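You operate a simulated robot arm through the tools that you are given. There is no shell and no other tool. Be economical: measure what you need, move in short steps, check, and stop when the job is done.

Carry out the task below with a simulated two-armed robot. There is one attempt and no reset: what you move stays moved.

JOB
Open the left glass cabinet door, take the flask on the top of the preparation table and put it away on the bottom shelf of the glass cabinet, then shut the door. Then stack the box labelled "No 20" from the top of the preparation table on top of the box marked "No 200". The order counts. Set down upright: flask.

The check looks at the end state, three seconds after you hand in, the way a careful person would. Anything else that was tipped, shoved, dropped, spilled or broken makes it a failure.

ROBOT AND FRAMES
Two 6-joint arms with two-finger parallel grippers on one trunk, on a base that drives. Base frame: it is fixed to the floor where the robot stands at the start and does not move with it; the origin is under the middle of the robot, x ahead of it, y to its left, z up. Units: m, degrees, N and s.
The left shoulder is at the start at [0.28, 0.185, 0.987], the right one opposite. With the tool pointing down near the work surface each hand reaches from about 0.56 to 0.94 m from the robot's upright axis, wherever it stands, measured 20 degrees to its own side. Places, roughly: bottom shelf of the glass cabinet [1.5, 0.2, 0.8]; box [-2.5, 3.25, 0.75]; flask [-2, 3.25, 0.75]; left glass cabinet door [1.2, 0.4, 1.3]. Payload 1.57 kg a hand.
The tool frame of a hand sits at the grasp point between the pads (the TCP): z along the fingers, y along the line on which they close. The tips reach 0.03 m beyond it. The gripper opens to 0.08 m. The fingers are 0.017 m wide and 0.012 m thick; the gripper's body (0.04 by 0.082 m) begins 0.08 m behind the TCP.
Orientation is that of the tool frame in the base frame, as a unit quaternion [w, x, y, z]. With the fingers straight down and closing along the base's y, the tool's x points along the base's -x, its y along +y and its z along -z.

CONTROLS
- The arms move only by the tool play_rows. It takes "left_increments", "right_increments" or both (then of equal length, played together; a hand with none holds still); each is text: rows parted by semicolons, each of 7 numbers parted by spaces: the shift along the base's x, y, z in m, then the turn, a rotation vector about the base's x, y, z in rad, then the gripper command, from -1 (shut) to 1 (fully open), values between in proportion. In form: tx ty tz rx ry rz hand; .... A call has 1 to 20 rows; each row is the pose to reach, as a shift and turn from the pose commanded when the call began. Rows are played at 5 a second. More than 0.05 m and 8.6 degrees between two rows, or a gripper value outside its range, and nothing of the call is played. Where a pose cannot be reached the arm comes as near as it can. A force on the tool above 40 N (or 10 N above the force at the start of the call, whichever is more), or a blocked arm, ends the call early, and 0.2 s more pass. Each finger travels about 0.153 m/s and halts on what it meets, pressing with about 26 N; the grip force reading is that of the motor and also rises with nothing between the fingers. The clock runs only during rows and for 0.2 s after the last one: add rows that repeat a pose to give the fingers time. The reply holds the time, the measured pose of the TCP, the force on the tool along the base axes, the opening and the grip force, in the units named above and with some noise, with the torque about the TCP (base axes, N m) and any sound that the robot's microphone picked up, and new pictures: "views" is both (left out), scene, wrist or none (wrist: the cameras of the hands that moved).
- Cameras (640 x 400 px; columns grow to the right, rows downward): "scene" is now at [0.2501, 0.0246, 1.4787]; the picture's right is [0.38, -0.92, 0.00], its down [-0.36, -0.15, -0.92] and it looks along [0.85, 0.35, -0.39] (base axes); focal length 268 px, centre (320, 200). "left" rides on the left gripper at [0.072, 0.007, -0.122] in its tool frame; the picture's right is [-0.09, 1.00, 0.00], its down [-0.84, -0.08, -0.54] and it looks along [-0.54, -0.05, 0.84] (tool axes); focal length 238 px, centre (320, 200). "right" rides on the right gripper at [0.072, -0.007, -0.122] in its tool frame; the picture's right is [0.09, 1.00, 0.00], its down [-0.84, 0.08, -0.54] and it looks along [-0.54, 0.05, 0.84] (tool axes); focal length 238 px, centre (320, 200). There is no depth. A picture from a camera that has moved, and an enlarged one, comes with that camera's place and axes in the base frame and with its lens. The place of the scene camera against the robot may be out by one fixed shift of up to 0.025 m in any direction.
- move_column(by): slides the trunk up (or, below 0, down) by that many m; the arms and the scene camera ride with it, the base frame stays. It gives what a move gives, with no picture.
- roll_base(legs): drives the robot by 1 to 6 legs, each [ahead, turn to the left] in m and degrees, along the robot's own axes; the way and the turn of a leg run together, so that a leg with both is an arc; at most 1.5 m and 180 degrees a leg. The arms and the cameras ride along, it lands a little off, and it stops where it bumps. It gives what a move gives, and a new picture of the scene camera.
- turn_head(pan, tilt): turns the head with the scene camera to pan (to the left, within 86 degrees either way) and tilt (down, from -29 to 69), counted from straight ahead of the robot. It gives what a move gives, and a new picture of the scene camera.
- enlarge(camera, box): a new picture of the part [left, top, right, bottom] of that camera's present view, enlarged. The clock stands still meanwhile.
- hand_in(): hands the job in; it is judged then, once.

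Work in short steps. Places have to be worked out from the pictures, the camera data and where the tool is seen: move nearer, look again, correct. Check each grasp and each placing, and mend what went wrong. You have 165 turns and 260 pictures in all, those below and enlarged ones among them. Open the grippers and draw the arms clear of the work before you hand the job in, unless the task says otherwise; then end with one line.

The tools are called after "Emit:" by a JSON object that holds its "name" and its "arguments". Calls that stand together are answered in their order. play_rows: Moves the arms, as the interface text tells. Its arguments: {"type":"object","properties":{"left_increments":{"type":"string"},"right_increments":{"type":"string"},"views":{"type":"string","enum":["both","scene","wrist","none"]}},"required":[]} The other tools are called the same way: move_column (by) slides the trunk up or down; roll_base (legs) drives the base; turn_head (pan, tilt) turns the head that bears the scene camera; enlarge (camera, box) takes an enlarged picture of a part of a camera's view; hand_in () hands the job in.

At the start:

```text
time_s: 0.0
left_ee_pos: [0.5021, 0.3436, 1.3446]
left_tcp_rot: [0.0, 0.0, 1.0, 0.0]
left_ft_force: [-0.2, 0.9, -0.1]
left_ft_torque: [0.01, -0.05, -0.01]
left_width: 0.0799
left_grip_force: 0.1
right_ee_pos: [0.6229, -0.1133, 1.1634]
right_tcp_rot: [0.001, -0.001, 1.0, 0.0]
right_ft_force: [-1.3, 0.0, 0.2]
right_ft_torque: [-0.02, -0.02, 0.01]
right_width: 0.0798
right_grip_force: 0.1
trunk travel left (down, up): [-0.682, 0.308]
robot x, y, heading: [-0.0014, 0.0002, 0.1]
head pan, tilt: [22.5, 23.2]
```

scene: 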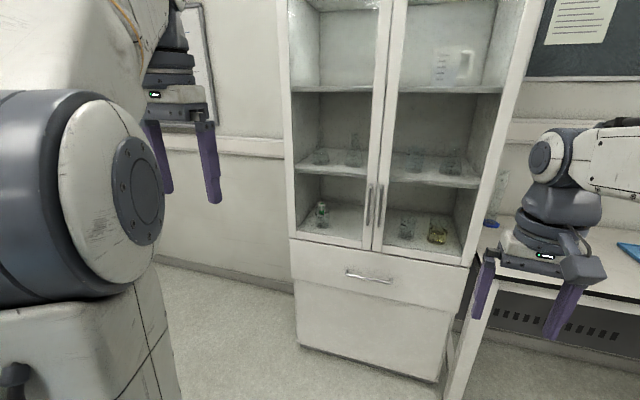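
right: 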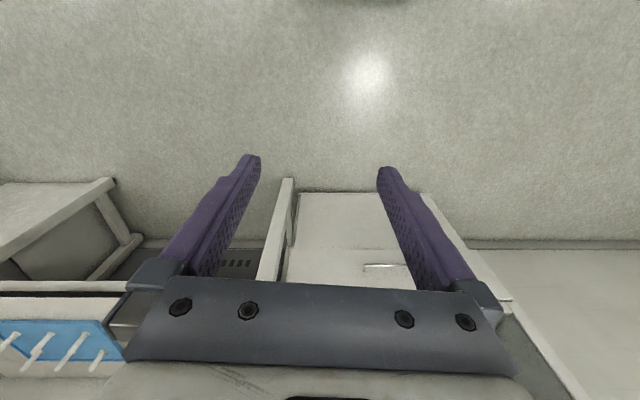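
left: 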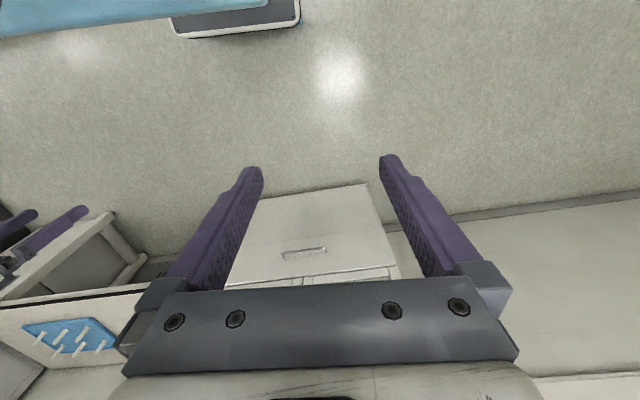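

The cabinet is ahead, with vertical handles at the middle of its doors. I'll enlarge the handle area and the cabinet to measure them.

Emit:
{"name": "enlarge", "arguments": {"camera": "scene", "box": [280, 150, 480, 275]}}

Emit:
{"name": "turn_head", "arguments": {"pan": 5, "tilt": 10}}

```text
3.20 times, centred on (380, 212) of scene
camera zoom: at [0.2501, 0.0246, 1.4787], right [0.38, -0.92, 0.0], down [-0.36, -0.15, -0.92], along [0.85, 0.35, -0.39], focal length 856 px, centre (128, 160)
```

zoom: 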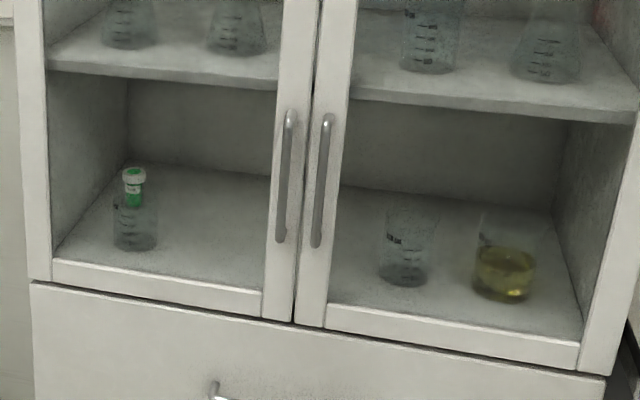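

```text
time_s: 0.8
left_ee_pos: [0.5014, 0.3443, 1.3454]
left_tcp_rot: [0.0, -0.001, 1.0, 0.0]
left_ft_force: [-0.7, -0.2, 0.2]
left_ft_torque: [-0.03, -0.05, 0.01]
left_width: 0.0799
left_grip_force: 0.1
right_ee_pos: [0.6241, -0.1137, 1.1643]
right_tcp_rot: [0.001, 0.0, 1.0, 0.0]
right_ft_force: [-0.1, 0.1, 0.2]
right_ft_torque: [0.02, 0.02, 0.03]
right_width: 0.08
right_grip_force: 0.1
trunk travel left (down, up): [-0.682, 0.308]
robot x, y, heading: [0.0012, -0.0029, 0.1]
head pan, tilt: [5.0, 10.0]
camera scene: at [0.2572, -0.0027, 1.5001], right [0.09, -1.0, 0.0], down [-0.17, -0.02, -0.98], along [0.98, 0.09, -0.17], focal length 268 px, centre (320, 200)
```

scene: 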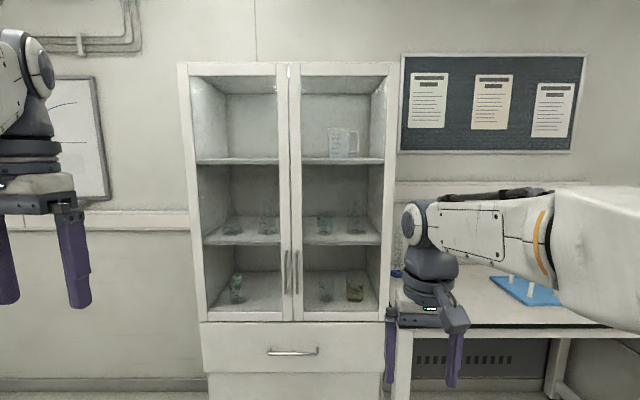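

Triangulated: handle near (1.25, 0.22, 1.03), cabinet front yawed about 6.6°. I turn the left hand to point forward, and move it ahead and down as it turns.

Emit:
{"name": "play_rows", "arguments": {"left_increments": "0.029 -0.003 -0.025 0 -0.131 0 1;0.058 -0.006 -0.05 0 -0.262 0 1;0.087 -0.009 -0.075 0 -0.393 0 1;0.117 -0.012 -0.1 0 -0.524 0 1;0.146 -0.015 -0.125 0 -0.654 0 1;0.175 -0.018 -0.15 0 -0.785 0 1;0.204 -0.021 -0.175 0 -0.916 0 1;0.233 -0.024 -0.2 0 -1.047 0 1;0.262 -0.027 -0.225 0 -1.178 0 1;0.292 -0.03 -0.25 0 -1.309 0 1;0.32 -0.033 -0.275 0 -1.44 0 1;0.35 -0.036 -0.3 0 -1.571 0 1;0.35 -0.036 -0.3 0 -1.571 0 1", "views": "both"}}

```text
time_s: 3.6
left_ee_pos: [0.857, 0.312, 1.0493]
left_tcp_rot: [0.707, -0.001, 0.708, -0.006]
left_ft_force: [0.8, 0.3, -0.5]
left_ft_torque: [0.0, -0.01, 0.0]
left_width: 0.0801
left_grip_force: 0.0
left hand out of reach, approached as far as the arm can: row 12, 13
right_ee_pos: [0.6234, -0.1137, 1.1637]
right_tcp_rot: [0.0, -0.001, 1.0, 0.0]
right_ft_force: [-0.2, 0.3, 1.0]
right_ft_torque: [-0.01, 0.01, 0.02]
right_width: 0.0799
right_grip_force: 0.1
trunk travel left (down, up): [-0.682, 0.308]
robot x, y, heading: [-0.0008, -0.0015, 0.0]
head pan, tilt: [5.0, 10.0]
camera scene: at [0.2575, -0.0026, 1.5001], right [0.09, -1.0, 0.0], down [-0.17, -0.02, -0.98], along [0.98, 0.09, -0.17], focal length 268 px, centre (320, 200)
camera left: at [0.7348, 0.3189, 0.9772], right [0.0, 1.0, 0.08], down [-0.54, -0.07, 0.84], along [0.84, -0.05, 0.54], focal length 238 px, centre (320, 200)
```

scene: 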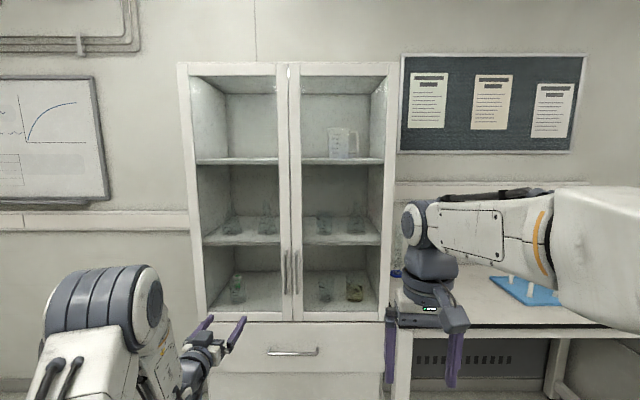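
left: 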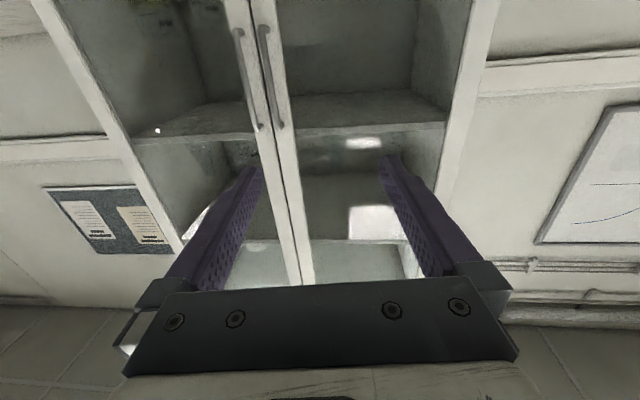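

Two-camera triangulation puts the left handle at (1.26, 0.219, 1.02). I drive ahead 0.28 m so it is within reach.

Emit:
{"name": "roll_base", "arguments": {"legs": [[0.28, 0]]}}

Emit:
{"name": "play_rows", "arguments": {"left_increments": "0 -0.04 -0.02 0 0 0 0;0 -0.08 -0.03 0 0 0 0;0 -0.09 -0.03 0 0 0.06 0;0 -0.09 -0.03 0 0 0.11 0", "views": "both"}}

```text
time_s: 5.5
left_ee_pos: [1.1298, 0.3048, 1.0493]
left_tcp_rot: [0.706, 0.001, 0.708, -0.006]
left_ft_force: [-0.6, -0.2, -0.5]
left_ft_torque: [-0.06, -0.02, 0.01]
left_width: 0.08
left_grip_force: 0.0
right_ee_pos: [0.8938, -0.1188, 1.1649]
right_tcp_rot: [0.0, 0.003, 1.0, 0.0]
right_ft_force: [0.3, 0.2, -0.6]
right_ft_torque: [-0.04, -0.02, -0.02]
right_width: 0.0801
right_grip_force: 0.1
trunk travel left (down, up): [-0.682, 0.308]
robot x, y, heading: [0.2709, 0.0023, -0.2]
head pan, tilt: [5.0, 10.0]
camera scene: at [0.529, -0.0055, 1.5002], right [0.08, -1.0, 0.0], down [-0.17, -0.01, -0.98], along [0.98, 0.08, -0.17], focal length 268 px, centre (320, 200)
```

scene: 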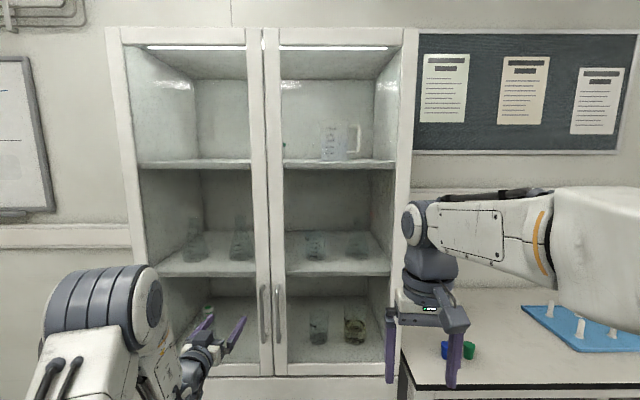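

```text
time_s: 6.5
left_ee_pos: [1.1401, 0.2582, 1.0333]
left_tcp_rot: [0.703, -0.003, 0.711, -0.031]
left_ft_force: [0.2, 0.5, 0.2]
left_ft_torque: [0.01, 0.02, -0.01]
left_width: 0.04
left_grip_force: 0.0
left hand out of reach, approached as far as the arm can: row 1, 2, 3, 4
right_ee_pos: [0.8953, -0.1185, 1.1645]
right_tcp_rot: [0.0, 0.004, 1.0, -0.001]
right_ft_force: [-0.7, 1.0, 0.1]
right_ft_torque: [-0.03, 0.01, 0.04]
right_width: 0.0798
right_grip_force: 0.0
trunk travel left (down, up): [-0.682, 0.308]
robot x, y, heading: [0.2751, 0.0013, -0.4]
head pan, tilt: [5.0, 10.0]
camera scene: at [0.5294, -0.0055, 1.5002], right [0.08, -1.0, 0.0], down [-0.17, -0.01, -0.98], along [0.98, 0.08, -0.17], focal length 268 px, centre (320, 200)
camera left: at [1.0183, 0.2667, 0.9635], right [0.04, 1.0, 0.04], down [-0.53, -0.02, 0.84], along [0.84, -0.06, 0.53], focal length 238 px, centre (320, 200)
```

scene: 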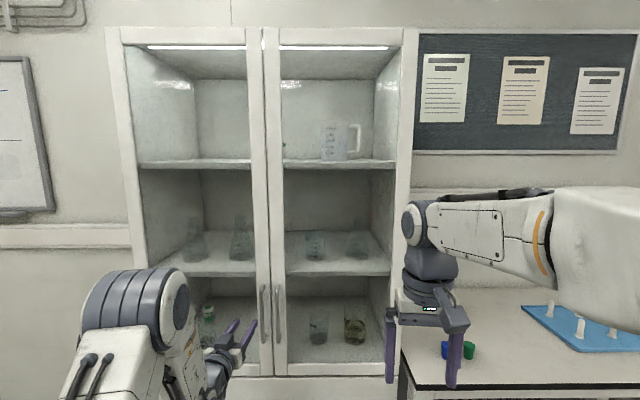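
left: 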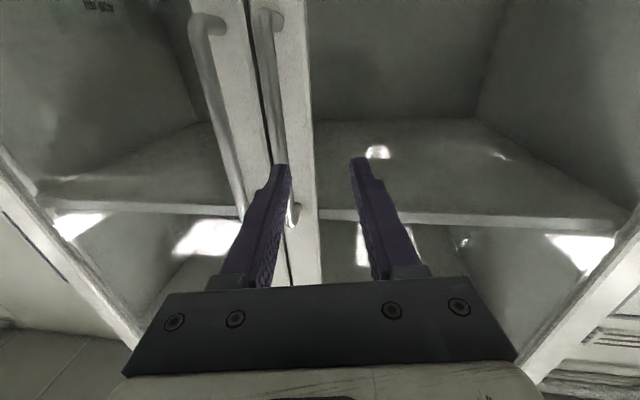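

The arm is at the end of its reach here; the handle lies about 0.12 m further on. I pull the hand back a bit and then drive closer.

Emit:
{"name": "play_rows", "arguments": {"left_increments": "-0.05 0 0 0 0 0 0;-0.1 0 0 0 0 0 0;-0.12 0 0 0 0 0 0;-0.12 0 0 0 0 0 0", "views": "none"}}

Emit:
{"name": "roll_base", "arguments": {"legs": [[0.15, 0]]}}

Emit:
{"name": "play_rows", "arguments": {"left_increments": "0 0 0 0 0 0 0;0 0 0 0 0 0 0", "views": "wrist"}}

```text
time_s: 7.5
left_ee_pos: [1.0368, 0.2725, 1.0614]
left_tcp_rot: [0.699, -0.01, 0.713, -0.042]
left_ft_force: [0.4, 1.0, -0.2]
left_ft_torque: [-0.01, -0.03, -0.01]
left_width: 0.0401
left_grip_force: 0.2
left hand out of reach, approached as far as the arm can: row 1, 2, 3, 4
right_ee_pos: [0.8958, -0.1181, 1.1649]
right_tcp_rot: [0.0, 0.004, 1.0, 0.0]
right_ft_force: [-0.1, -0.2, 1.0]
right_ft_torque: [0.01, -0.01, 0.03]
right_width: 0.08
right_grip_force: 0.1
trunk travel left (down, up): [-0.682, 0.308]
robot x, y, heading: [0.2758, -0.0021, -0.5]
head pan, tilt: [5.0, 10.0]
```

```text
time_s: 8.9
left_ee_pos: [1.1867, 0.2737, 1.0603]
left_tcp_rot: [0.699, -0.011, 0.714, -0.042]
left_ft_force: [-0.3, 0.3, -0.2]
left_ft_torque: [-0.01, 0.03, 0.02]
left_width: 0.0401
left_grip_force: 0.1
right_ee_pos: [1.0443, -0.1188, 1.1644]
right_tcp_rot: [0.0, 0.002, 1.0, 0.0]
right_ft_force: [-0.2, -0.1, 0.1]
right_ft_torque: [0.01, 0.0, -0.06]
right_width: 0.08
right_grip_force: 0.0
trunk travel left (down, up): [-0.682, 0.308]
robot x, y, heading: [0.4204, -0.0038, -0.6]
head pan, tilt: [5.0, 10.0]
camera scene: at [0.6788, -0.0059, 1.5002], right [0.08, -1.0, 0.0], down [-0.17, -0.01, -0.98], along [0.98, 0.08, -0.17], focal length 268 px, centre (320, 200)
```

scene: 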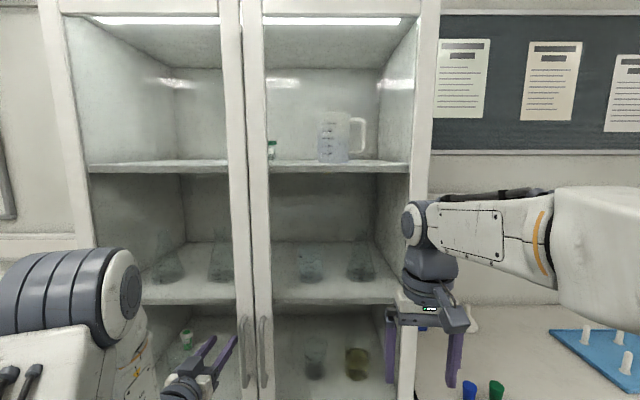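

```text
time_s: 9.5
left_ee_pos: [1.1866, 0.2736, 1.0601]
left_tcp_rot: [0.699, -0.011, 0.714, -0.042]
left_ft_force: [-0.6, 0.5, -0.6]
left_ft_torque: [-0.01, 0.0, -0.01]
left_width: 0.0401
left_grip_force: 0.1
right_ee_pos: [1.0453, -0.1182, 1.1633]
right_tcp_rot: [0.001, 0.003, 1.0, 0.001]
right_ft_force: [-0.4, -0.6, 0.2]
right_ft_torque: [0.0, 0.04, 0.01]
right_width: 0.0798
right_grip_force: 0.0
trunk travel left (down, up): [-0.682, 0.308]
robot x, y, heading: [0.4209, 0.0005, -0.5]
head pan, tilt: [5.0, 10.0]
camera left: at [1.0639, 0.2809, 0.9913], right [0.05, 1.0, 0.02], down [-0.53, 0.01, 0.85], along [0.85, -0.05, 0.53], focal length 238 px, centre (320, 200)
```

left: 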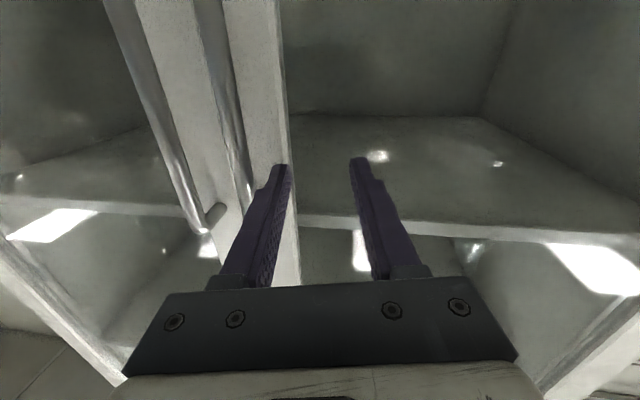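

The arm is stopping short of the commanded pose, probably at a wrist limit. I'll pitch the fingers about 35° down, which still suits a vertical handle, and see whether it reaches then.

Emit:
{"name": "play_rows", "arguments": {"left_increments": "0 0 0 0 0.14 0 0;0 0 0 0 0.28 0 0;0 0 0 0 0.42 0 0;0 0 0 0 0.56 0 0;0 0 0 0 0.6 0 0;0 0 0 0 0.6 0 0", "views": "wrist"}}

```text
time_s: 10.9
left_ee_pos: [1.186, 0.2743, 1.061]
left_tcp_rot: [0.456, -0.022, 0.889, -0.037]
left_ft_force: [0.3, -0.2, -1.1]
left_ft_torque: [-0.01, 0.0, 0.02]
left_width: 0.0397
left_grip_force: 0.0
right_ee_pos: [1.0438, -0.1189, 1.1631]
right_tcp_rot: [0.0, 0.003, 1.0, -0.001]
right_ft_force: [1.6, 0.1, 0.3]
right_ft_torque: [-0.02, 0.03, 0.03]
right_width: 0.0801
right_grip_force: 0.0
trunk travel left (down, up): [-0.682, 0.308]
robot x, y, heading: [0.4223, -0.0009, -0.1]
head pan, tilt: [5.0, 10.0]
camera left: at [1.0456, 0.2812, 1.073], right [0.05, 1.0, -0.01], down [0.05, 0.01, 1.0], along [1.0, -0.05, -0.05], focal length 238 px, centre (320, 200)
```

left: 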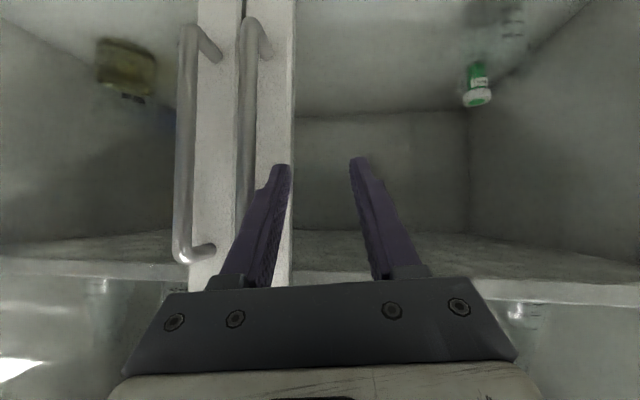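

No reach complaint now. The left handle is at about y 0.208, spanning z 0.93–1.11, so I shift the hand sideways in front of it.

Emit:
{"name": "play_rows", "arguments": {"left_increments": "0 -0.03 -0.01 0 0 0 0;0 -0.062 -0.02 0 0 0 0;0 -0.062 -0.02 0 0 0 0", "views": "wrist"}}

```text
time_s: 11.4
left_ee_pos: [1.1844, 0.2523, 1.0559]
left_tcp_rot: [0.464, -0.035, 0.884, -0.033]
left_ft_force: [-8.2, 26.5, 6.2]
left_ft_torque: [0.32, 0.01, 0.2]
left_width: 0.0165
left_grip_force: 0.1
right_ee_pos: [1.0455, -0.1148, 1.1636]
right_tcp_rot: [0.0, 0.0, 1.0, -0.001]
right_ft_force: [0.5, 0.2, 0.9]
right_ft_torque: [0.0, -0.01, -0.02]
right_width: 0.0802
right_grip_force: 0.2
trunk travel left (down, up): [-0.682, 0.308]
robot x, y, heading: [0.4243, -0.0026, 0.1]
head pan, tilt: [5.0, 10.0]
stopped in row 2 (left hand): the force on the tool passed its limit at 51 N (the readings are from after the stop); the commanded pose is now the measured one
camera left: at [1.0438, 0.2543, 1.067], right [0.02, 1.0, -0.01], down [0.03, 0.01, 1.0], along [1.0, -0.02, -0.03], focal length 238 px, centre (320, 200)
```

left: 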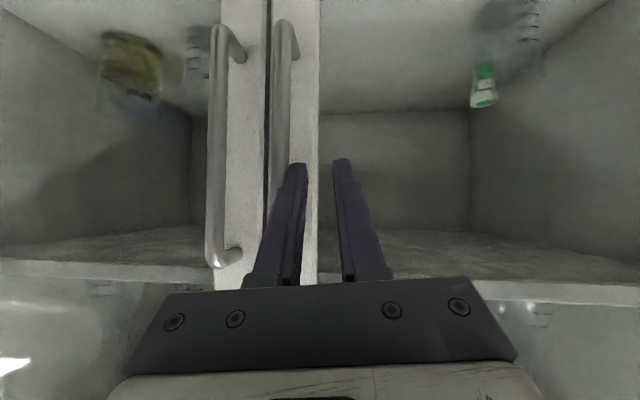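

The right fingertip touched the handle's side, so the bar sits nearer (x about 1.21) than I estimated. I back off and go around.

Emit:
{"name": "play_rows", "arguments": {"left_increments": "0 0.015 0 0 0 0 0;-0.04 0.015 0 0 0 0 0;-0.07 0 0 0 0 0 0;-0.07 -0.03 -0.02 0 0 0 0;-0.07 -0.034 -0.02 0 0 0 0.05;-0.07 -0.034 -0.02 0 0 0 0.05", "views": "wrist"}}

```text
time_s: 12.2
left_ee_pos: [1.1198, 0.255, 1.0565]
left_tcp_rot: [0.468, -0.043, 0.882, -0.028]
left_ft_force: [8.6, 31.3, -4.6]
left_ft_torque: [0.62, -0.03, 0.56]
left_width: 0.0121
left_grip_force: 0.1
left hand out of reach, approached as far as the arm can: row 4
right_ee_pos: [1.0476, -0.1137, 1.1636]
right_tcp_rot: [-0.001, 0.0, 1.0, 0.0]
right_ft_force: [0.9, -0.1, -0.3]
right_ft_torque: [0.0, 0.04, 0.02]
right_width: 0.0802
right_grip_force: 0.1
trunk travel left (down, up): [-0.682, 0.308]
robot x, y, heading: [0.4248, -0.0048, 0.1]
head pan, tilt: [5.0, 10.0]
stopped in row 4 (left hand): the force on the tool passed its limit at 49 N (the readings are from after the stop); the commanded pose is now the measured one
camera left: at [0.9793, 0.2571, 1.0661], right [0.0, 1.0, -0.01], down [0.02, 0.01, 1.0], along [1.0, 0.0, -0.02], focal length 238 px, centre (320, 200)
```

left: 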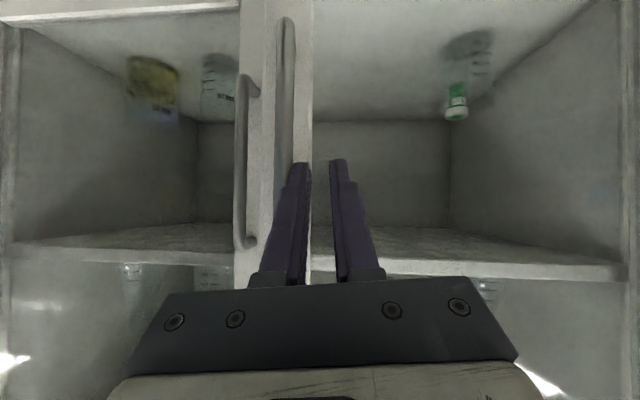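

The pull seems to have hooked the handle and swung the left door partly open. I check with the scene camera.

Emit:
{"name": "turn_head", "arguments": {"pan": 15, "tilt": 30}}

Emit:
{"name": "enlarge", "arguments": {"camera": "left", "box": [200, 0, 440, 150]}}

```text
time_s: 13.1
left_ee_pos: [1.1192, 0.2537, 1.0582]
left_tcp_rot: [0.468, -0.04, 0.882, -0.03]
left_ft_force: [7.4, 37.0, -4.4]
left_ft_torque: [0.65, -0.06, 0.58]
left_width: 0.0074
left_grip_force: 0.0
right_ee_pos: [1.0454, -0.1141, 1.1639]
right_tcp_rot: [0.0, 0.0, 1.0, 0.0]
right_ft_force: [-0.5, -0.7, 0.4]
right_ft_torque: [-0.02, 0.01, 0.01]
right_width: 0.0801
right_grip_force: 0.0
trunk travel left (down, up): [-0.682, 0.308]
robot x, y, heading: [0.4213, -0.0011, -0.1]
head pan, tilt: [15.0, 30.0]
camera scene: at [0.6748, 0.013, 1.4678], right [0.26, -0.97, 0.0], down [-0.48, -0.13, -0.87], along [0.84, 0.22, -0.5], focal length 268 px, centre (320, 200)
```

scene: 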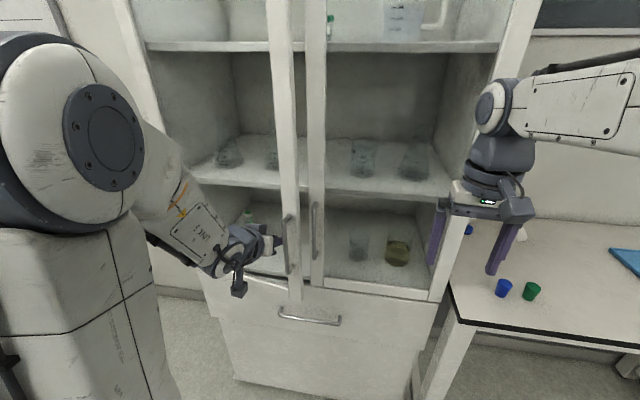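

```text
2.67 times, centred on (320, 75) of left
camera zoom: at [0.9786, 0.2559, 1.0663], right [0.01, 1.0, -0.01], down [0.02, 0.01, 1.0], along [1.0, -0.01, -0.02], focal length 636 px, centre (320, 533)
```

zoom: 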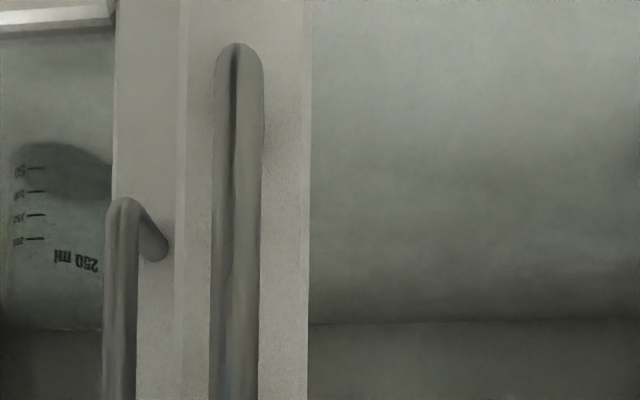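

The door is about 10° open, with the bar around (1.15, 0.231). I back the hand off, open it, centre on the bar and grasp it properly.

Emit:
{"name": "play_rows", "arguments": {"left_increments": "0 0.02 0 0 0 0 -0.8;-0.02 0.02 0 0 0 0 -0.8;-0.06 0.01 0 0 0 0 0;-0.07 -0.01 -0.02 0 0 0 0.6;-0.07 -0.022 -0.03 0 0 0 0.8;-0.07 -0.022 -0.03 0 0 0 0.8", "views": "wrist"}}

```text
time_s: 14.4
left_ee_pos: [1.1041, 0.2493, 1.0592]
left_tcp_rot: [0.467, -0.037, 0.883, -0.031]
left_ft_force: [-0.7, 0.4, -0.2]
left_ft_torque: [0.03, -0.02, 0.0]
left_width: 0.0719
left_grip_force: 0.1
left hand out of reach, approached as far as the arm can: row 3, 4, 5, 6
right_ee_pos: [1.0465, -0.1177, 1.1638]
right_tcp_rot: [0.0, 0.0, 1.0, 0.0]
right_ft_force: [-0.5, -0.9, 0.4]
right_ft_torque: [0.01, 0.01, -0.01]
right_width: 0.0801
right_grip_force: 0.2
trunk travel left (down, up): [-0.682, 0.308]
robot x, y, heading: [0.4241, -0.003, -0.1]
head pan, tilt: [15.0, 30.0]
camera left: at [0.9644, 0.2529, 1.0679], right [0.02, 1.0, -0.01], down [0.02, 0.01, 1.0], along [1.0, -0.02, -0.02], focal length 238 px, centre (320, 200)
```

left: 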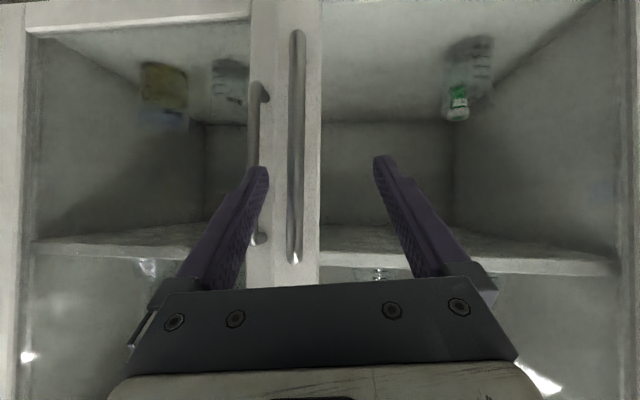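

The hand was near its inner reach limit. The bar is at y ≈ 0.231, so I back the base 0.1 m and then reach forward around it.

Emit:
{"name": "roll_base", "arguments": {"legs": [[-0.1, 0]]}}

Emit:
{"name": "play_rows", "arguments": {"left_increments": "0.04 -0.019 -0.02 0 0 0 0.8;0.085 -0.019 -0.025 0 0 0 0.8;0.085 -0.019 -0.025 0 0 0 0.8", "views": "wrist"}}

```text
time_s: 15.6
left_ee_pos: [1.0041, 0.2482, 1.0582]
left_tcp_rot: [0.468, -0.037, 0.882, -0.03]
left_ft_force: [0.1, 0.9, 0.3]
left_ft_torque: [0.02, 0.02, 0.03]
left_width: 0.072
left_grip_force: 0.0
right_ee_pos: [0.9436, -0.1163, 1.1623]
right_tcp_rot: [0.001, 0.001, 1.0, 0.0]
right_ft_force: [-0.5, -0.6, -0.2]
right_ft_torque: [0.02, 0.03, -0.02]
right_width: 0.0803
right_grip_force: 0.1
trunk travel left (down, up): [-0.682, 0.308]
robot x, y, heading: [0.3187, 0.0027, -0.2]
head pan, tilt: [15.0, 30.0]
camera scene: at [0.5722, 0.0099, 1.4677], right [0.25, -0.97, 0.0], down [-0.48, -0.13, -0.87], along [0.84, 0.22, -0.5], focal length 268 px, centre (320, 200)
```

scene: 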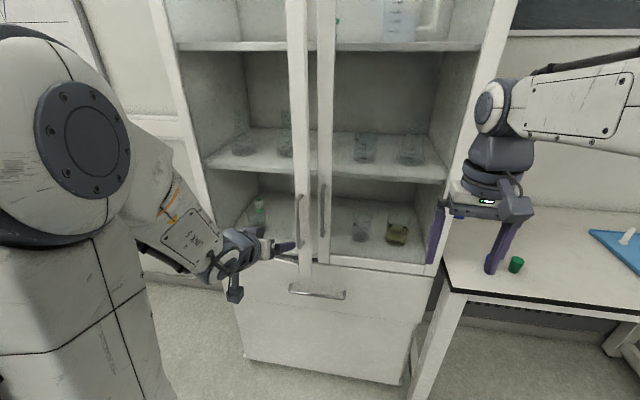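

```text
time_s: 16.4
left_ee_pos: [1.0883, 0.2284, 1.0315]
left_tcp_rot: [0.467, -0.037, 0.883, -0.03]
left_ft_force: [0.0, 0.5, 0.4]
left_ft_torque: [0.04, 0.03, 0.02]
left_width: 0.072
left_grip_force: 0.1
right_ee_pos: [0.9446, -0.1169, 1.1636]
right_tcp_rot: [0.0, 0.001, 1.0, 0.0]
right_ft_force: [-0.9, 0.3, 0.2]
right_ft_torque: [0.0, 0.0, 0.03]
right_width: 0.0803
right_grip_force: 0.1
trunk travel left (down, up): [-0.682, 0.308]
robot x, y, heading: [0.3212, -0.0024, -0.2]
head pan, tilt: [15.0, 30.0]
camera left: at [0.9469, 0.2316, 1.0405], right [0.02, 1.0, -0.01], down [0.02, 0.01, 1.0], along [1.0, -0.02, -0.02], focal length 238 px, centre (320, 200)
```

left: 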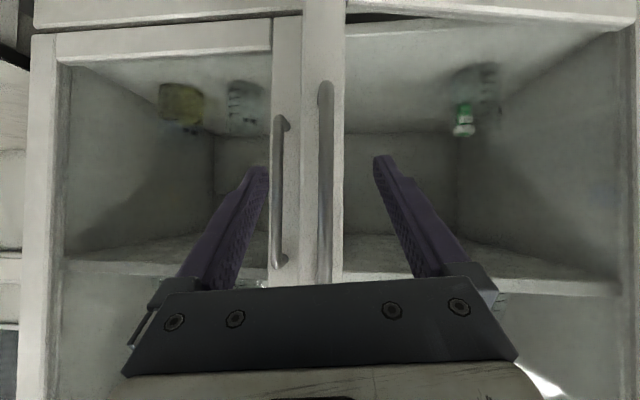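

The bar is centred between the fingers at x ≈ 1.164. I advance 0.068 m and close.

Emit:
{"name": "play_rows", "arguments": {"left_increments": "0.035 0.003 0 0 0 0 0.8;0.068 0.004 0 0 0 0 0.8;0.068 0.004 0 0 0 0 -1;0.068 0.004 0 0 0 0 -1;0.068 0.004 0 0 0 0 -1", "views": "wrist"}}

```text
time_s: 17.6
left_ee_pos: [1.1571, 0.2273, 1.0331]
left_tcp_rot: [0.468, -0.028, 0.883, -0.033]
left_ft_force: [0.1, -9.3, -0.2]
left_ft_torque: [0.57, -0.4, -0.21]
left_width: 0.0136
left_grip_force: 29.6
right_ee_pos: [0.9423, -0.1165, 1.1635]
right_tcp_rot: [0.0, 0.0, 1.0, -0.001]
right_ft_force: [0.4, 0.1, -0.4]
right_ft_torque: [0.0, 0.0, 0.01]
right_width: 0.0799
right_grip_force: 0.0
trunk travel left (down, up): [-0.682, 0.308]
robot x, y, heading: [0.3175, -0.0017, -0.5]
head pan, tilt: [15.0, 30.0]
stopped in row 5 (left hand): the force on the tool passed its limit at 42 N (the readings are from after the stop); the commanded pose is now the measured one
camera left: at [1.0153, 0.2324, 1.0422], right [0.03, 1.0, -0.01], down [0.02, 0.01, 1.0], along [1.0, -0.04, -0.02], focal length 238 px, centre (320, 200)
```

left: 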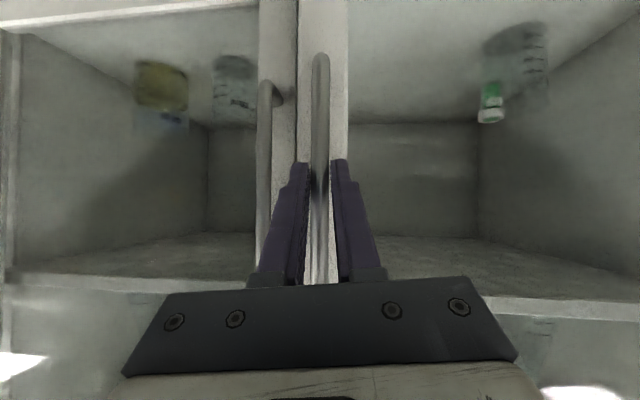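

The bar is held (width 0.0136). I pull it along the hinge arc in small steps.

Emit:
{"name": "play_rows", "arguments": {"left_increments": "-0.018 0.005 0 0 0 0 -1;-0.037 0.011 0 0 0 0 -1;-0.055 0.018 0 0 0 0 -1;-0.073 0.026 0 0 0 0 -1;-0.09 0.035 0 0 0 0 -1;-0.107 0.045 0 0 0 0 -1;-0.107 0.045 0 0 0 0 -1", "views": "wrist"}}

```text
time_s: 18.2
left_ee_pos: [1.1218, 0.232, 1.0335]
left_tcp_rot: [0.469, -0.022, 0.882, -0.036]
left_ft_force: [-0.1, -6.2, 1.8]
left_ft_torque: [0.65, 0.07, -0.18]
left_width: 0.0131
left_grip_force: 29.9
right_ee_pos: [0.9432, -0.1178, 1.1637]
right_tcp_rot: [0.0, 0.002, 1.0, 0.0]
right_ft_force: [0.1, 0.3, -0.1]
right_ft_torque: [0.03, 0.05, -0.02]
right_width: 0.0798
right_grip_force: 0.0
trunk travel left (down, up): [-0.682, 0.308]
robot x, y, heading: [0.3236, -0.0007, -0.7]
head pan, tilt: [15.0, 30.0]
stopped in row 3 (left hand): the force on the tool passed its limit at 43 N (the readings are from after the stop); the commanded pose is now the measured one
camera left: at [0.981, 0.2393, 1.042], right [0.05, 1.0, -0.01], down [0.02, 0.01, 1.0], along [1.0, -0.05, -0.02], focal length 238 px, centre (320, 200)
```

left: 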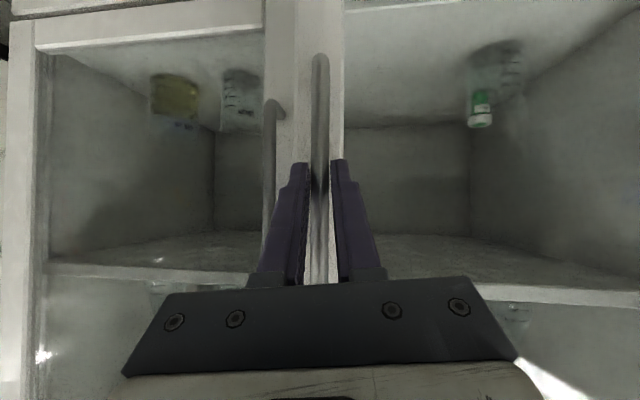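

The door follows; a drag force stopped the call. I continue slower, with a slight yaw following the door.

Emit:
{"name": "play_rows", "arguments": {"left_increments": "-0.01 0.002 0 0 0 -0.01 -1;-0.02 0.004 0 0 0 -0.03 -1;-0.03 0.007 0 0 0 -0.05 -1;-0.04 0.01 0 0 0 -0.07 -1;-0.05 0.014 0 0 0 -0.09 -1;-0.06 0.018 0 0 0 -0.11 -1;-0.07 0.023 0 0 0 -0.13 -1;-0.08 0.028 0 0 0 -0.15 -1;-0.09 0.033 0 0 0 -0.17 -1;-0.1 0.039 0 0 0 -0.19 -1;-0.11 0.045 0 0 0 -0.21 -1", "views": "wrist"}}

```text
time_s: 20.6
left_ee_pos: [1.0112, 0.2766, 1.0333]
left_tcp_rot: [0.461, 0.069, 0.88, -0.085]
left_ft_force: [-11.5, -19.3, -2.5]
left_ft_torque: [0.42, -0.3, -0.28]
left_width: 0.0131
left_grip_force: 30.6
right_ee_pos: [0.9426, -0.1189, 1.163]
right_tcp_rot: [0.001, 0.002, 1.0, 0.0]
right_ft_force: [0.3, 0.1, 0.3]
right_ft_torque: [-0.01, -0.04, -0.01]
right_width: 0.0798
right_grip_force: 0.1
trunk travel left (down, up): [-0.682, 0.308]
robot x, y, heading: [0.322, -0.0012, -0.6]
head pan, tilt: [15.0, 30.0]
camera left: at [0.8748, 0.3127, 1.0424], right [0.25, 0.97, -0.01], down [0.02, 0.0, 1.0], along [0.97, -0.25, -0.02], focal length 238 px, centre (320, 200)
```

left: 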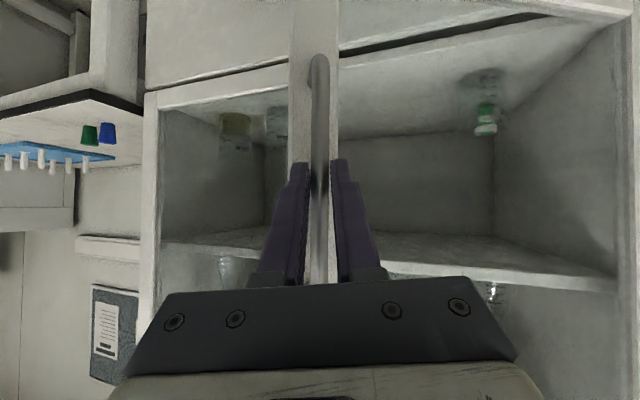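

About 30° open. I continue the arc toward 48°, still following with yaw.

Emit:
{"name": "play_rows", "arguments": {"left_increments": "-0.011 0.004 0 0 0 -0.02 -1;-0.021 0.01 0 0 0 -0.05 -1;-0.031 0.018 0 0 0 -0.08 -1;-0.04 0.025 0 0 0 -0.11 -1;-0.049 0.033 0 0 0 -0.14 -1;-0.058 0.041 0 0 0 -0.17 -1;-0.067 0.05 0 0 0 -0.2 -1;-0.076 0.06 0 0 0 -0.23 -1", "views": "wrist"}}

```text
time_s: 22.4
left_ee_pos: [0.9338, 0.339, 1.0321]
left_tcp_rot: [0.45, 0.169, 0.866, -0.136]
left_ft_force: [-6.2, -4.9, 11.5]
left_ft_torque: [0.67, -0.06, -0.02]
left_width: 0.0138
left_grip_force: 30.2
right_ee_pos: [0.9423, -0.1177, 1.1653]
right_tcp_rot: [0.0, 0.003, 1.0, 0.0]
right_ft_force: [-0.6, 0.1, 0.1]
right_ft_torque: [-0.02, 0.0, -0.02]
right_width: 0.08
right_grip_force: 0.0
trunk travel left (down, up): [-0.682, 0.308]
robot x, y, heading: [0.3186, -0.0014, -0.7]
head pan, tilt: [15.0, 30.0]
camera left: at [0.8099, 0.4053, 1.0418], right [0.46, 0.89, -0.01], down [0.02, 0.0, 1.0], along [0.89, -0.46, -0.02], focal length 238 px, centre (320, 200)
```

left: 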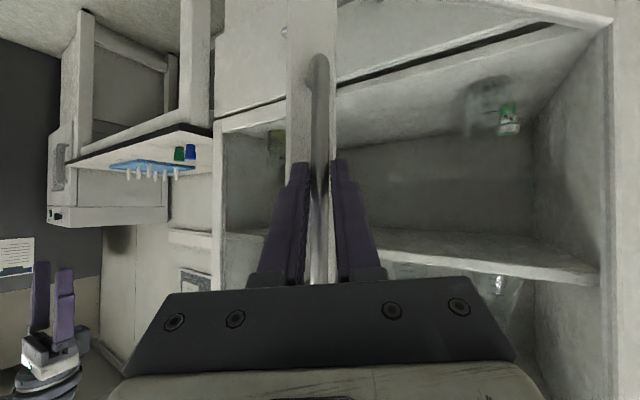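

Tracking well at about 48°. I continue toward 70°.

Emit:
{"name": "play_rows", "arguments": {"left_increments": "-0.008 0.01 0 0 0 -0.03 -1;-0.016 0.02 0 0 0 -0.06 -1;-0.023 0.03 0 0 0 -0.09 -1;-0.03 0.041 0 0 0 -0.12 -1;-0.037 0.051 0 0 0 -0.15 -1;-0.043 0.062 0 0 0 -0.18 -1;-0.049 0.073 0 0 0 -0.21 -1;-0.055 0.084 0 0 0 -0.24 -1;-0.06 0.095 0 0 0 -0.27 -1;-0.065 0.107 0 0 0 -0.3 -1;-0.069 0.119 0 0 0 -0.33 -1;-0.073 0.131 0 0 0 -0.36 -1", "views": "both"}}

```text
time_s: 23.9
left_ee_pos: [0.8896, 0.4013, 1.0315]
left_tcp_rot: [0.434, 0.252, 0.845, -0.183]
left_ft_force: [-10.3, -6.0, 7.4]
left_ft_torque: [0.04, -0.78, -0.23]
left_width: 0.0137
left_grip_force: 30.2
right_ee_pos: [0.9419, -0.1185, 1.1643]
right_tcp_rot: [0.001, 0.001, 1.0, 0.0]
right_ft_force: [0.2, -1.0, -0.1]
right_ft_torque: [0.02, -0.02, 0.01]
right_width: 0.0799
right_grip_force: 0.0
trunk travel left (down, up): [-0.682, 0.308]
robot x, y, heading: [0.3168, -0.0046, -0.5]
head pan, tilt: [15.0, 30.0]
stopped in row 7 (left hand): the force on the tool passed its limit at 42 N (the readings are from after the stop); the commanded pose is now the measured one
camera scene: at [0.5706, 0.0072, 1.4678], right [0.25, -0.97, 0.0], down [-0.48, -0.12, -0.87], along [0.84, 0.22, -0.5], focal length 268 px, centre (320, 200)
camera left: at [0.7794, 0.4897, 1.0411], right [0.63, 0.78, -0.01], down [0.02, 0.0, 1.0], along [0.78, -0.63, -0.02], focal length 238 px, centre (320, 200)
```

scene: 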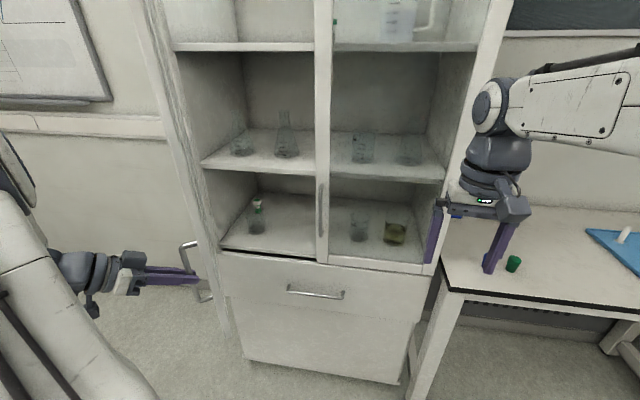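
left: 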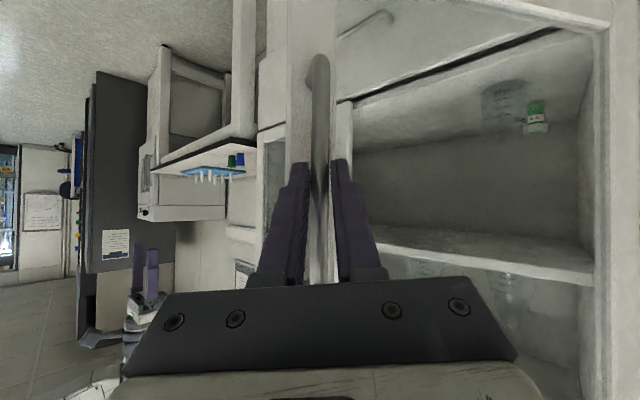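

About 60° open; the radius fit holds. I carry on to nearly 90°.

Emit:
{"name": "play_rows", "arguments": {"left_increments": "-0.005 0.009 0 0 0 -0.03 -1;-0.01 0.018 0 0 0 -0.06 -1;-0.014 0.027 0 0 0 -0.09 -1;-0.018 0.036 0 0 0 -0.12 -1;-0.022 0.045 0 0 0 -0.15 -1;-0.026 0.055 0 0 0 -0.18 -1;-0.03 0.066 0 0 0 -0.2 -1;-0.033 0.076 0 0 0 -0.23 -1;-0.036 0.087 0 0 0 -0.26 -1;-0.039 0.098 0 0 0 -0.29 -1;-0.041 0.109 0 0 0 -0.32 -1;-0.043 0.12 0 0 0 -0.35 -1;-0.045 0.131 0 0 0 -0.38 -1;-0.046 0.142 0 0 0 -0.4 -1", "views": "scene"}}

```text
time_s: 26.4
left_ee_pos: [0.8436, 0.5132, 1.0324]
left_tcp_rot: [0.397, 0.386, 0.793, -0.253]
left_ft_force: [-8.8, -2.8, 5.7]
left_ft_torque: [0.25, -0.4, -0.17]
left_width: 0.0133
left_grip_force: 30.7
right_ee_pos: [0.9433, -0.1178, 1.1646]
right_tcp_rot: [0.001, 0.001, 1.0, 0.0]
right_ft_force: [0.4, -0.9, 0.2]
right_ft_torque: [-0.01, -0.01, 0.01]
right_width: 0.0801
right_grip_force: 0.1
trunk travel left (down, up): [-0.682, 0.308]
robot x, y, heading: [0.3176, -0.0022, -0.4]
head pan, tilt: [15.0, 30.0]
stopped in row 12 (left hand): the force on the tool passed its limit at 41 N (the readings are from after the stop); the commanded pose is now the measured one
camera scene: at [0.5706, 0.0077, 1.4679], right [0.25, -0.97, 0.0], down [-0.48, -0.12, -0.87], along [0.84, 0.22, -0.5], focal length 268 px, centre (320, 200)
```

scene: 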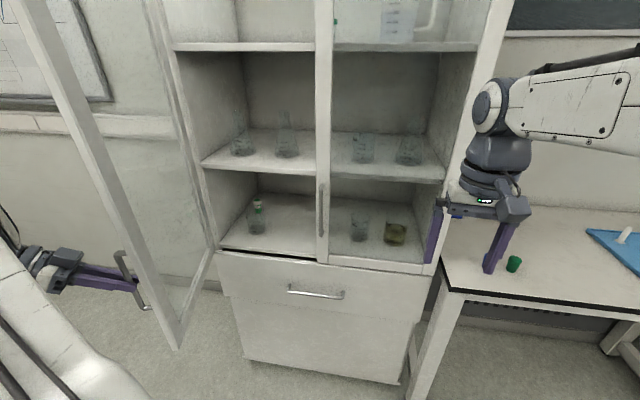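

About 80°. One more nudge gets it close to 95°.

Emit:
{"name": "play_rows", "arguments": {"left_increments": "-0.002 0.01 0 0 0 -0.03 -1;-0.004 0.02 0 0 0 -0.06 -1;-0.006 0.03 0 0 0 -0.08 -1;-0.006 0.04 0 0 0 -0.11 -1;-0.006 0.05 0 0 0 -0.14 -1;-0.005 0.06 0 0 0 -0.16 -1;-0.004 0.07 0 0 0 -0.19 -1;-0.002 0.08 0 0 0 -0.22 -1;0.0 0.09 0 0 0 -0.25 -1;0.002 0.1 0 0 0 -0.28 -1", "views": "scene"}}

```text
time_s: 27.9
left_ee_pos: [0.8381, 0.5707, 1.0312]
left_tcp_rot: [0.374, 0.454, 0.756, -0.288]
left_ft_force: [-6.2, -1.2, 8.1]
left_ft_torque: [0.04, -0.5, -0.11]
left_width: 0.0136
left_grip_force: 30.4
left hand out of reach, approached as far as the arm can: row 7
right_ee_pos: [0.9414, -0.1176, 1.1635]
right_tcp_rot: [0.002, 0.0, 1.0, 0.0]
right_ft_force: [-0.9, 0.1, 0.1]
right_ft_torque: [-0.03, 0.0, 0.0]
right_width: 0.0805
right_grip_force: 0.1
trunk travel left (down, up): [-0.682, 0.308]
robot x, y, heading: [0.3201, -0.0065, -0.1]
head pan, tilt: [15.0, 30.0]
stopped in row 7 (left hand): the force on the tool passed its limit at 42 N (the readings are from after the stop); the commanded pose is now the measured one
camera scene: at [0.5703, 0.0084, 1.4677], right [0.25, -0.97, 0.0], down [-0.48, -0.13, -0.87], along [0.84, 0.22, -0.5], focal length 268 px, centre (320, 200)
```

scene: 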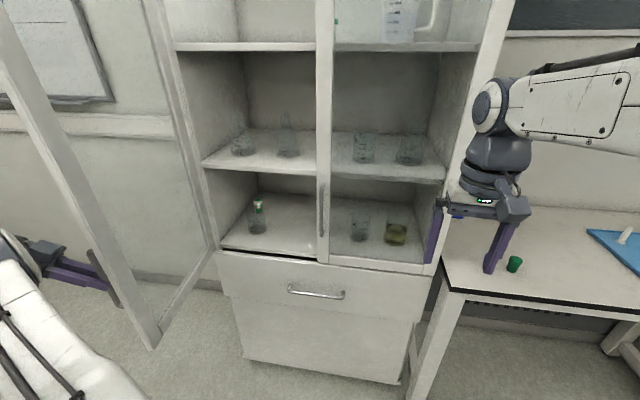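

The door is open about 88°. I open the gripper and draw the hand off the bar, backward along the fingers.

Emit:
{"name": "play_rows", "arguments": {"left_increments": "0 0 0 0 0 0 1;0 0 0 0 0 0 1;-0.006 0.016 0.011 0 0 0 1;-0.012 0.031 0.022 0 0 0 1;-0.018 0.047 0.033 0 0 0 1;-0.024 0.062 0.044 0 0 0 1;-0.03 0.078 0.055 0 0 0 1", "views": "both"}}

```text
time_s: 29.6
left_ee_pos: [0.8132, 0.568, 1.0377]
left_tcp_rot: [0.374, 0.454, 0.756, -0.287]
left_ft_force: [-0.3, -0.4, -0.8]
left_ft_torque: [-0.03, -0.02, 0.01]
left_width: 0.0798
left_grip_force: 0.0
left hand out of reach, approached as far as the arm can: row 3, 4, 5, 6, 7
right_ee_pos: [0.942, -0.1161, 1.1627]
right_tcp_rot: [0.0, 0.001, 1.0, 0.0]
right_ft_force: [-0.6, -0.4, 1.4]
right_ft_torque: [0.0, 0.01, 0.0]
right_width: 0.08
right_grip_force: 0.1
trunk travel left (down, up): [-0.682, 0.308]
robot x, y, heading: [0.3196, -0.0038, -0.6]
head pan, tilt: [15.0, 30.0]
camera scene: at [0.5715, 0.0084, 1.4678], right [0.25, -0.97, 0.0], down [-0.48, -0.13, -0.87], along [0.84, 0.22, -0.5], focal length 268 px, centre (320, 200)
camera left: at [0.7606, 0.7001, 1.0461], right [0.93, 0.38, -0.02], down [0.03, -0.01, 1.0], along [0.38, -0.93, -0.02], focal length 238 px, centre (320, 200)
```

scene: 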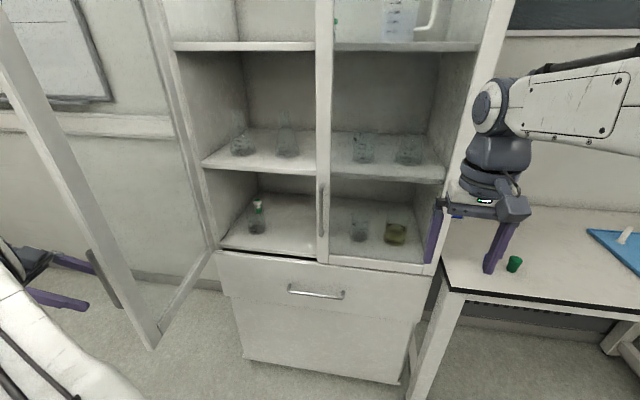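
left: 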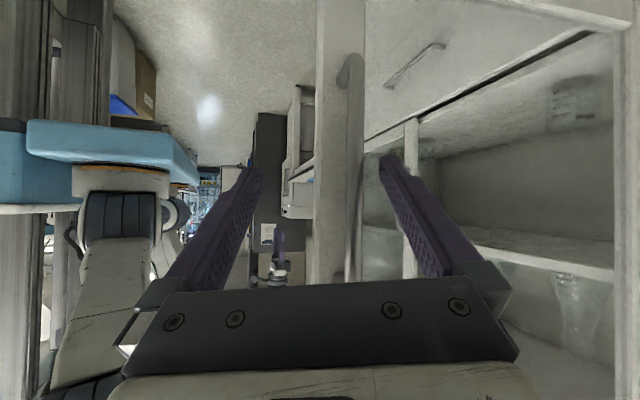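

The arm can't back off further sideways. Both fingers stay clear if I lift them along the bar, so I raise the trunk until the fingers are above the handle.

Emit:
{"name": "move_column", "arguments": {"by": 0.17}}

Emit:
{"name": "play_rows", "arguments": {"left_increments": "0 0 0 0 0 0 1", "views": "wrist"}}

```text
time_s: 31.5
left_ee_pos: [0.8138, 0.5688, 1.2071]
left_tcp_rot: [0.372, 0.454, 0.757, -0.287]
left_ft_force: [0.6, -0.2, 0.4]
left_ft_torque: [-0.02, 0.0, 0.02]
left_width: 0.0799
left_grip_force: 0.1
right_ee_pos: [0.9432, -0.1161, 1.3338]
right_tcp_rot: [-0.001, 0.002, 1.0, 0.0]
right_ft_force: [-1.6, 0.1, -0.4]
right_ft_torque: [0.02, -0.02, -0.01]
right_width: 0.0798
right_grip_force: 0.0
trunk travel left (down, up): [-0.852, 0.138]
robot x, y, heading: [0.3201, -0.0036, -0.6]
head pan, tilt: [15.0, 30.0]
```

```text
time_s: 31.9
left_ee_pos: [0.8138, 0.568, 1.2069]
left_tcp_rot: [0.374, 0.454, 0.756, -0.288]
left_ft_force: [-0.2, -0.7, 0.4]
left_ft_torque: [-0.01, -0.01, -0.01]
left_width: 0.0798
left_grip_force: 0.1
right_ee_pos: [0.943, -0.1169, 1.3332]
right_tcp_rot: [-0.001, 0.0, 1.0, 0.0]
right_ft_force: [-0.4, -0.1, -0.6]
right_ft_torque: [-0.02, 0.03, 0.0]
right_width: 0.0802
right_grip_force: 0.1
trunk travel left (down, up): [-0.852, 0.138]
robot x, y, heading: [0.3209, -0.0039, -0.4]
head pan, tilt: [15.0, 30.0]
camera left: at [0.7608, 0.7, 1.216], right [0.93, 0.38, -0.02], down [0.02, -0.01, 1.0], along [0.38, -0.93, -0.02], focal length 238 px, centre (320, 200)
```

left: 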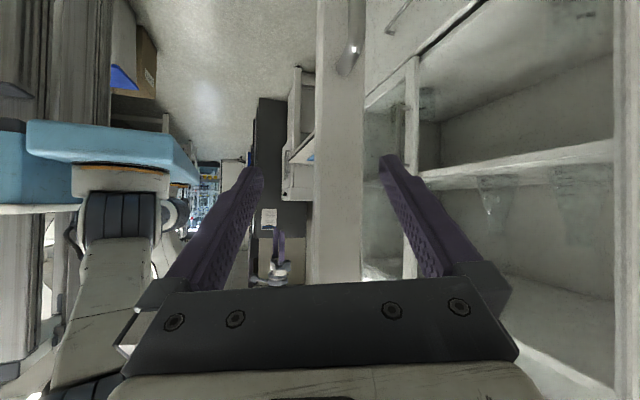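

The fingers are above the handle and clear of it. I back the robot straight away from the cabinet.

Emit:
{"name": "roll_base", "arguments": {"legs": [[-0.35, 0]]}}

```text
time_s: 34.1
left_ee_pos: [0.4704, 0.5702, 1.2079]
left_tcp_rot: [0.373, 0.455, 0.756, -0.288]
left_ft_force: [0.5, -0.8, -0.4]
left_ft_torque: [0.04, -0.01, -0.02]
left_width: 0.0799
left_grip_force: 0.0
right_ee_pos: [0.5976, -0.116, 1.334]
right_tcp_rot: [-0.001, 0.002, 1.0, -0.001]
right_ft_force: [0.4, 0.5, -0.8]
right_ft_torque: [-0.04, 0.0, 0.0]
right_width: 0.0799
right_grip_force: 0.1
trunk travel left (down, up): [-0.852, 0.138]
robot x, y, heading: [-0.0264, 0.0005, -0.8]
head pan, tilt: [15.0, 30.0]
camera scene: at [0.2266, 0.0109, 1.6378], right [0.25, -0.97, 0.0], down [-0.48, -0.12, -0.87], along [0.84, 0.21, -0.5], focal length 268 px, centre (320, 200)
```

scene: 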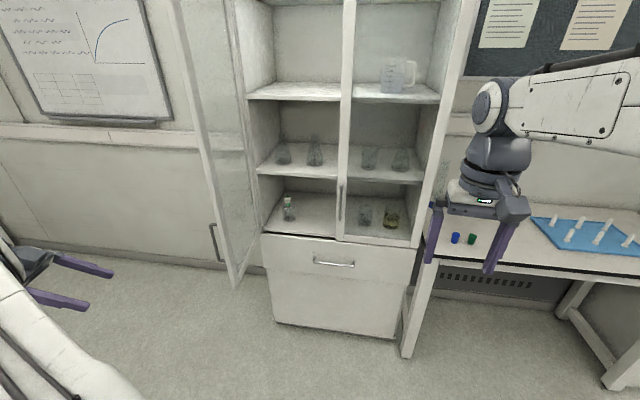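

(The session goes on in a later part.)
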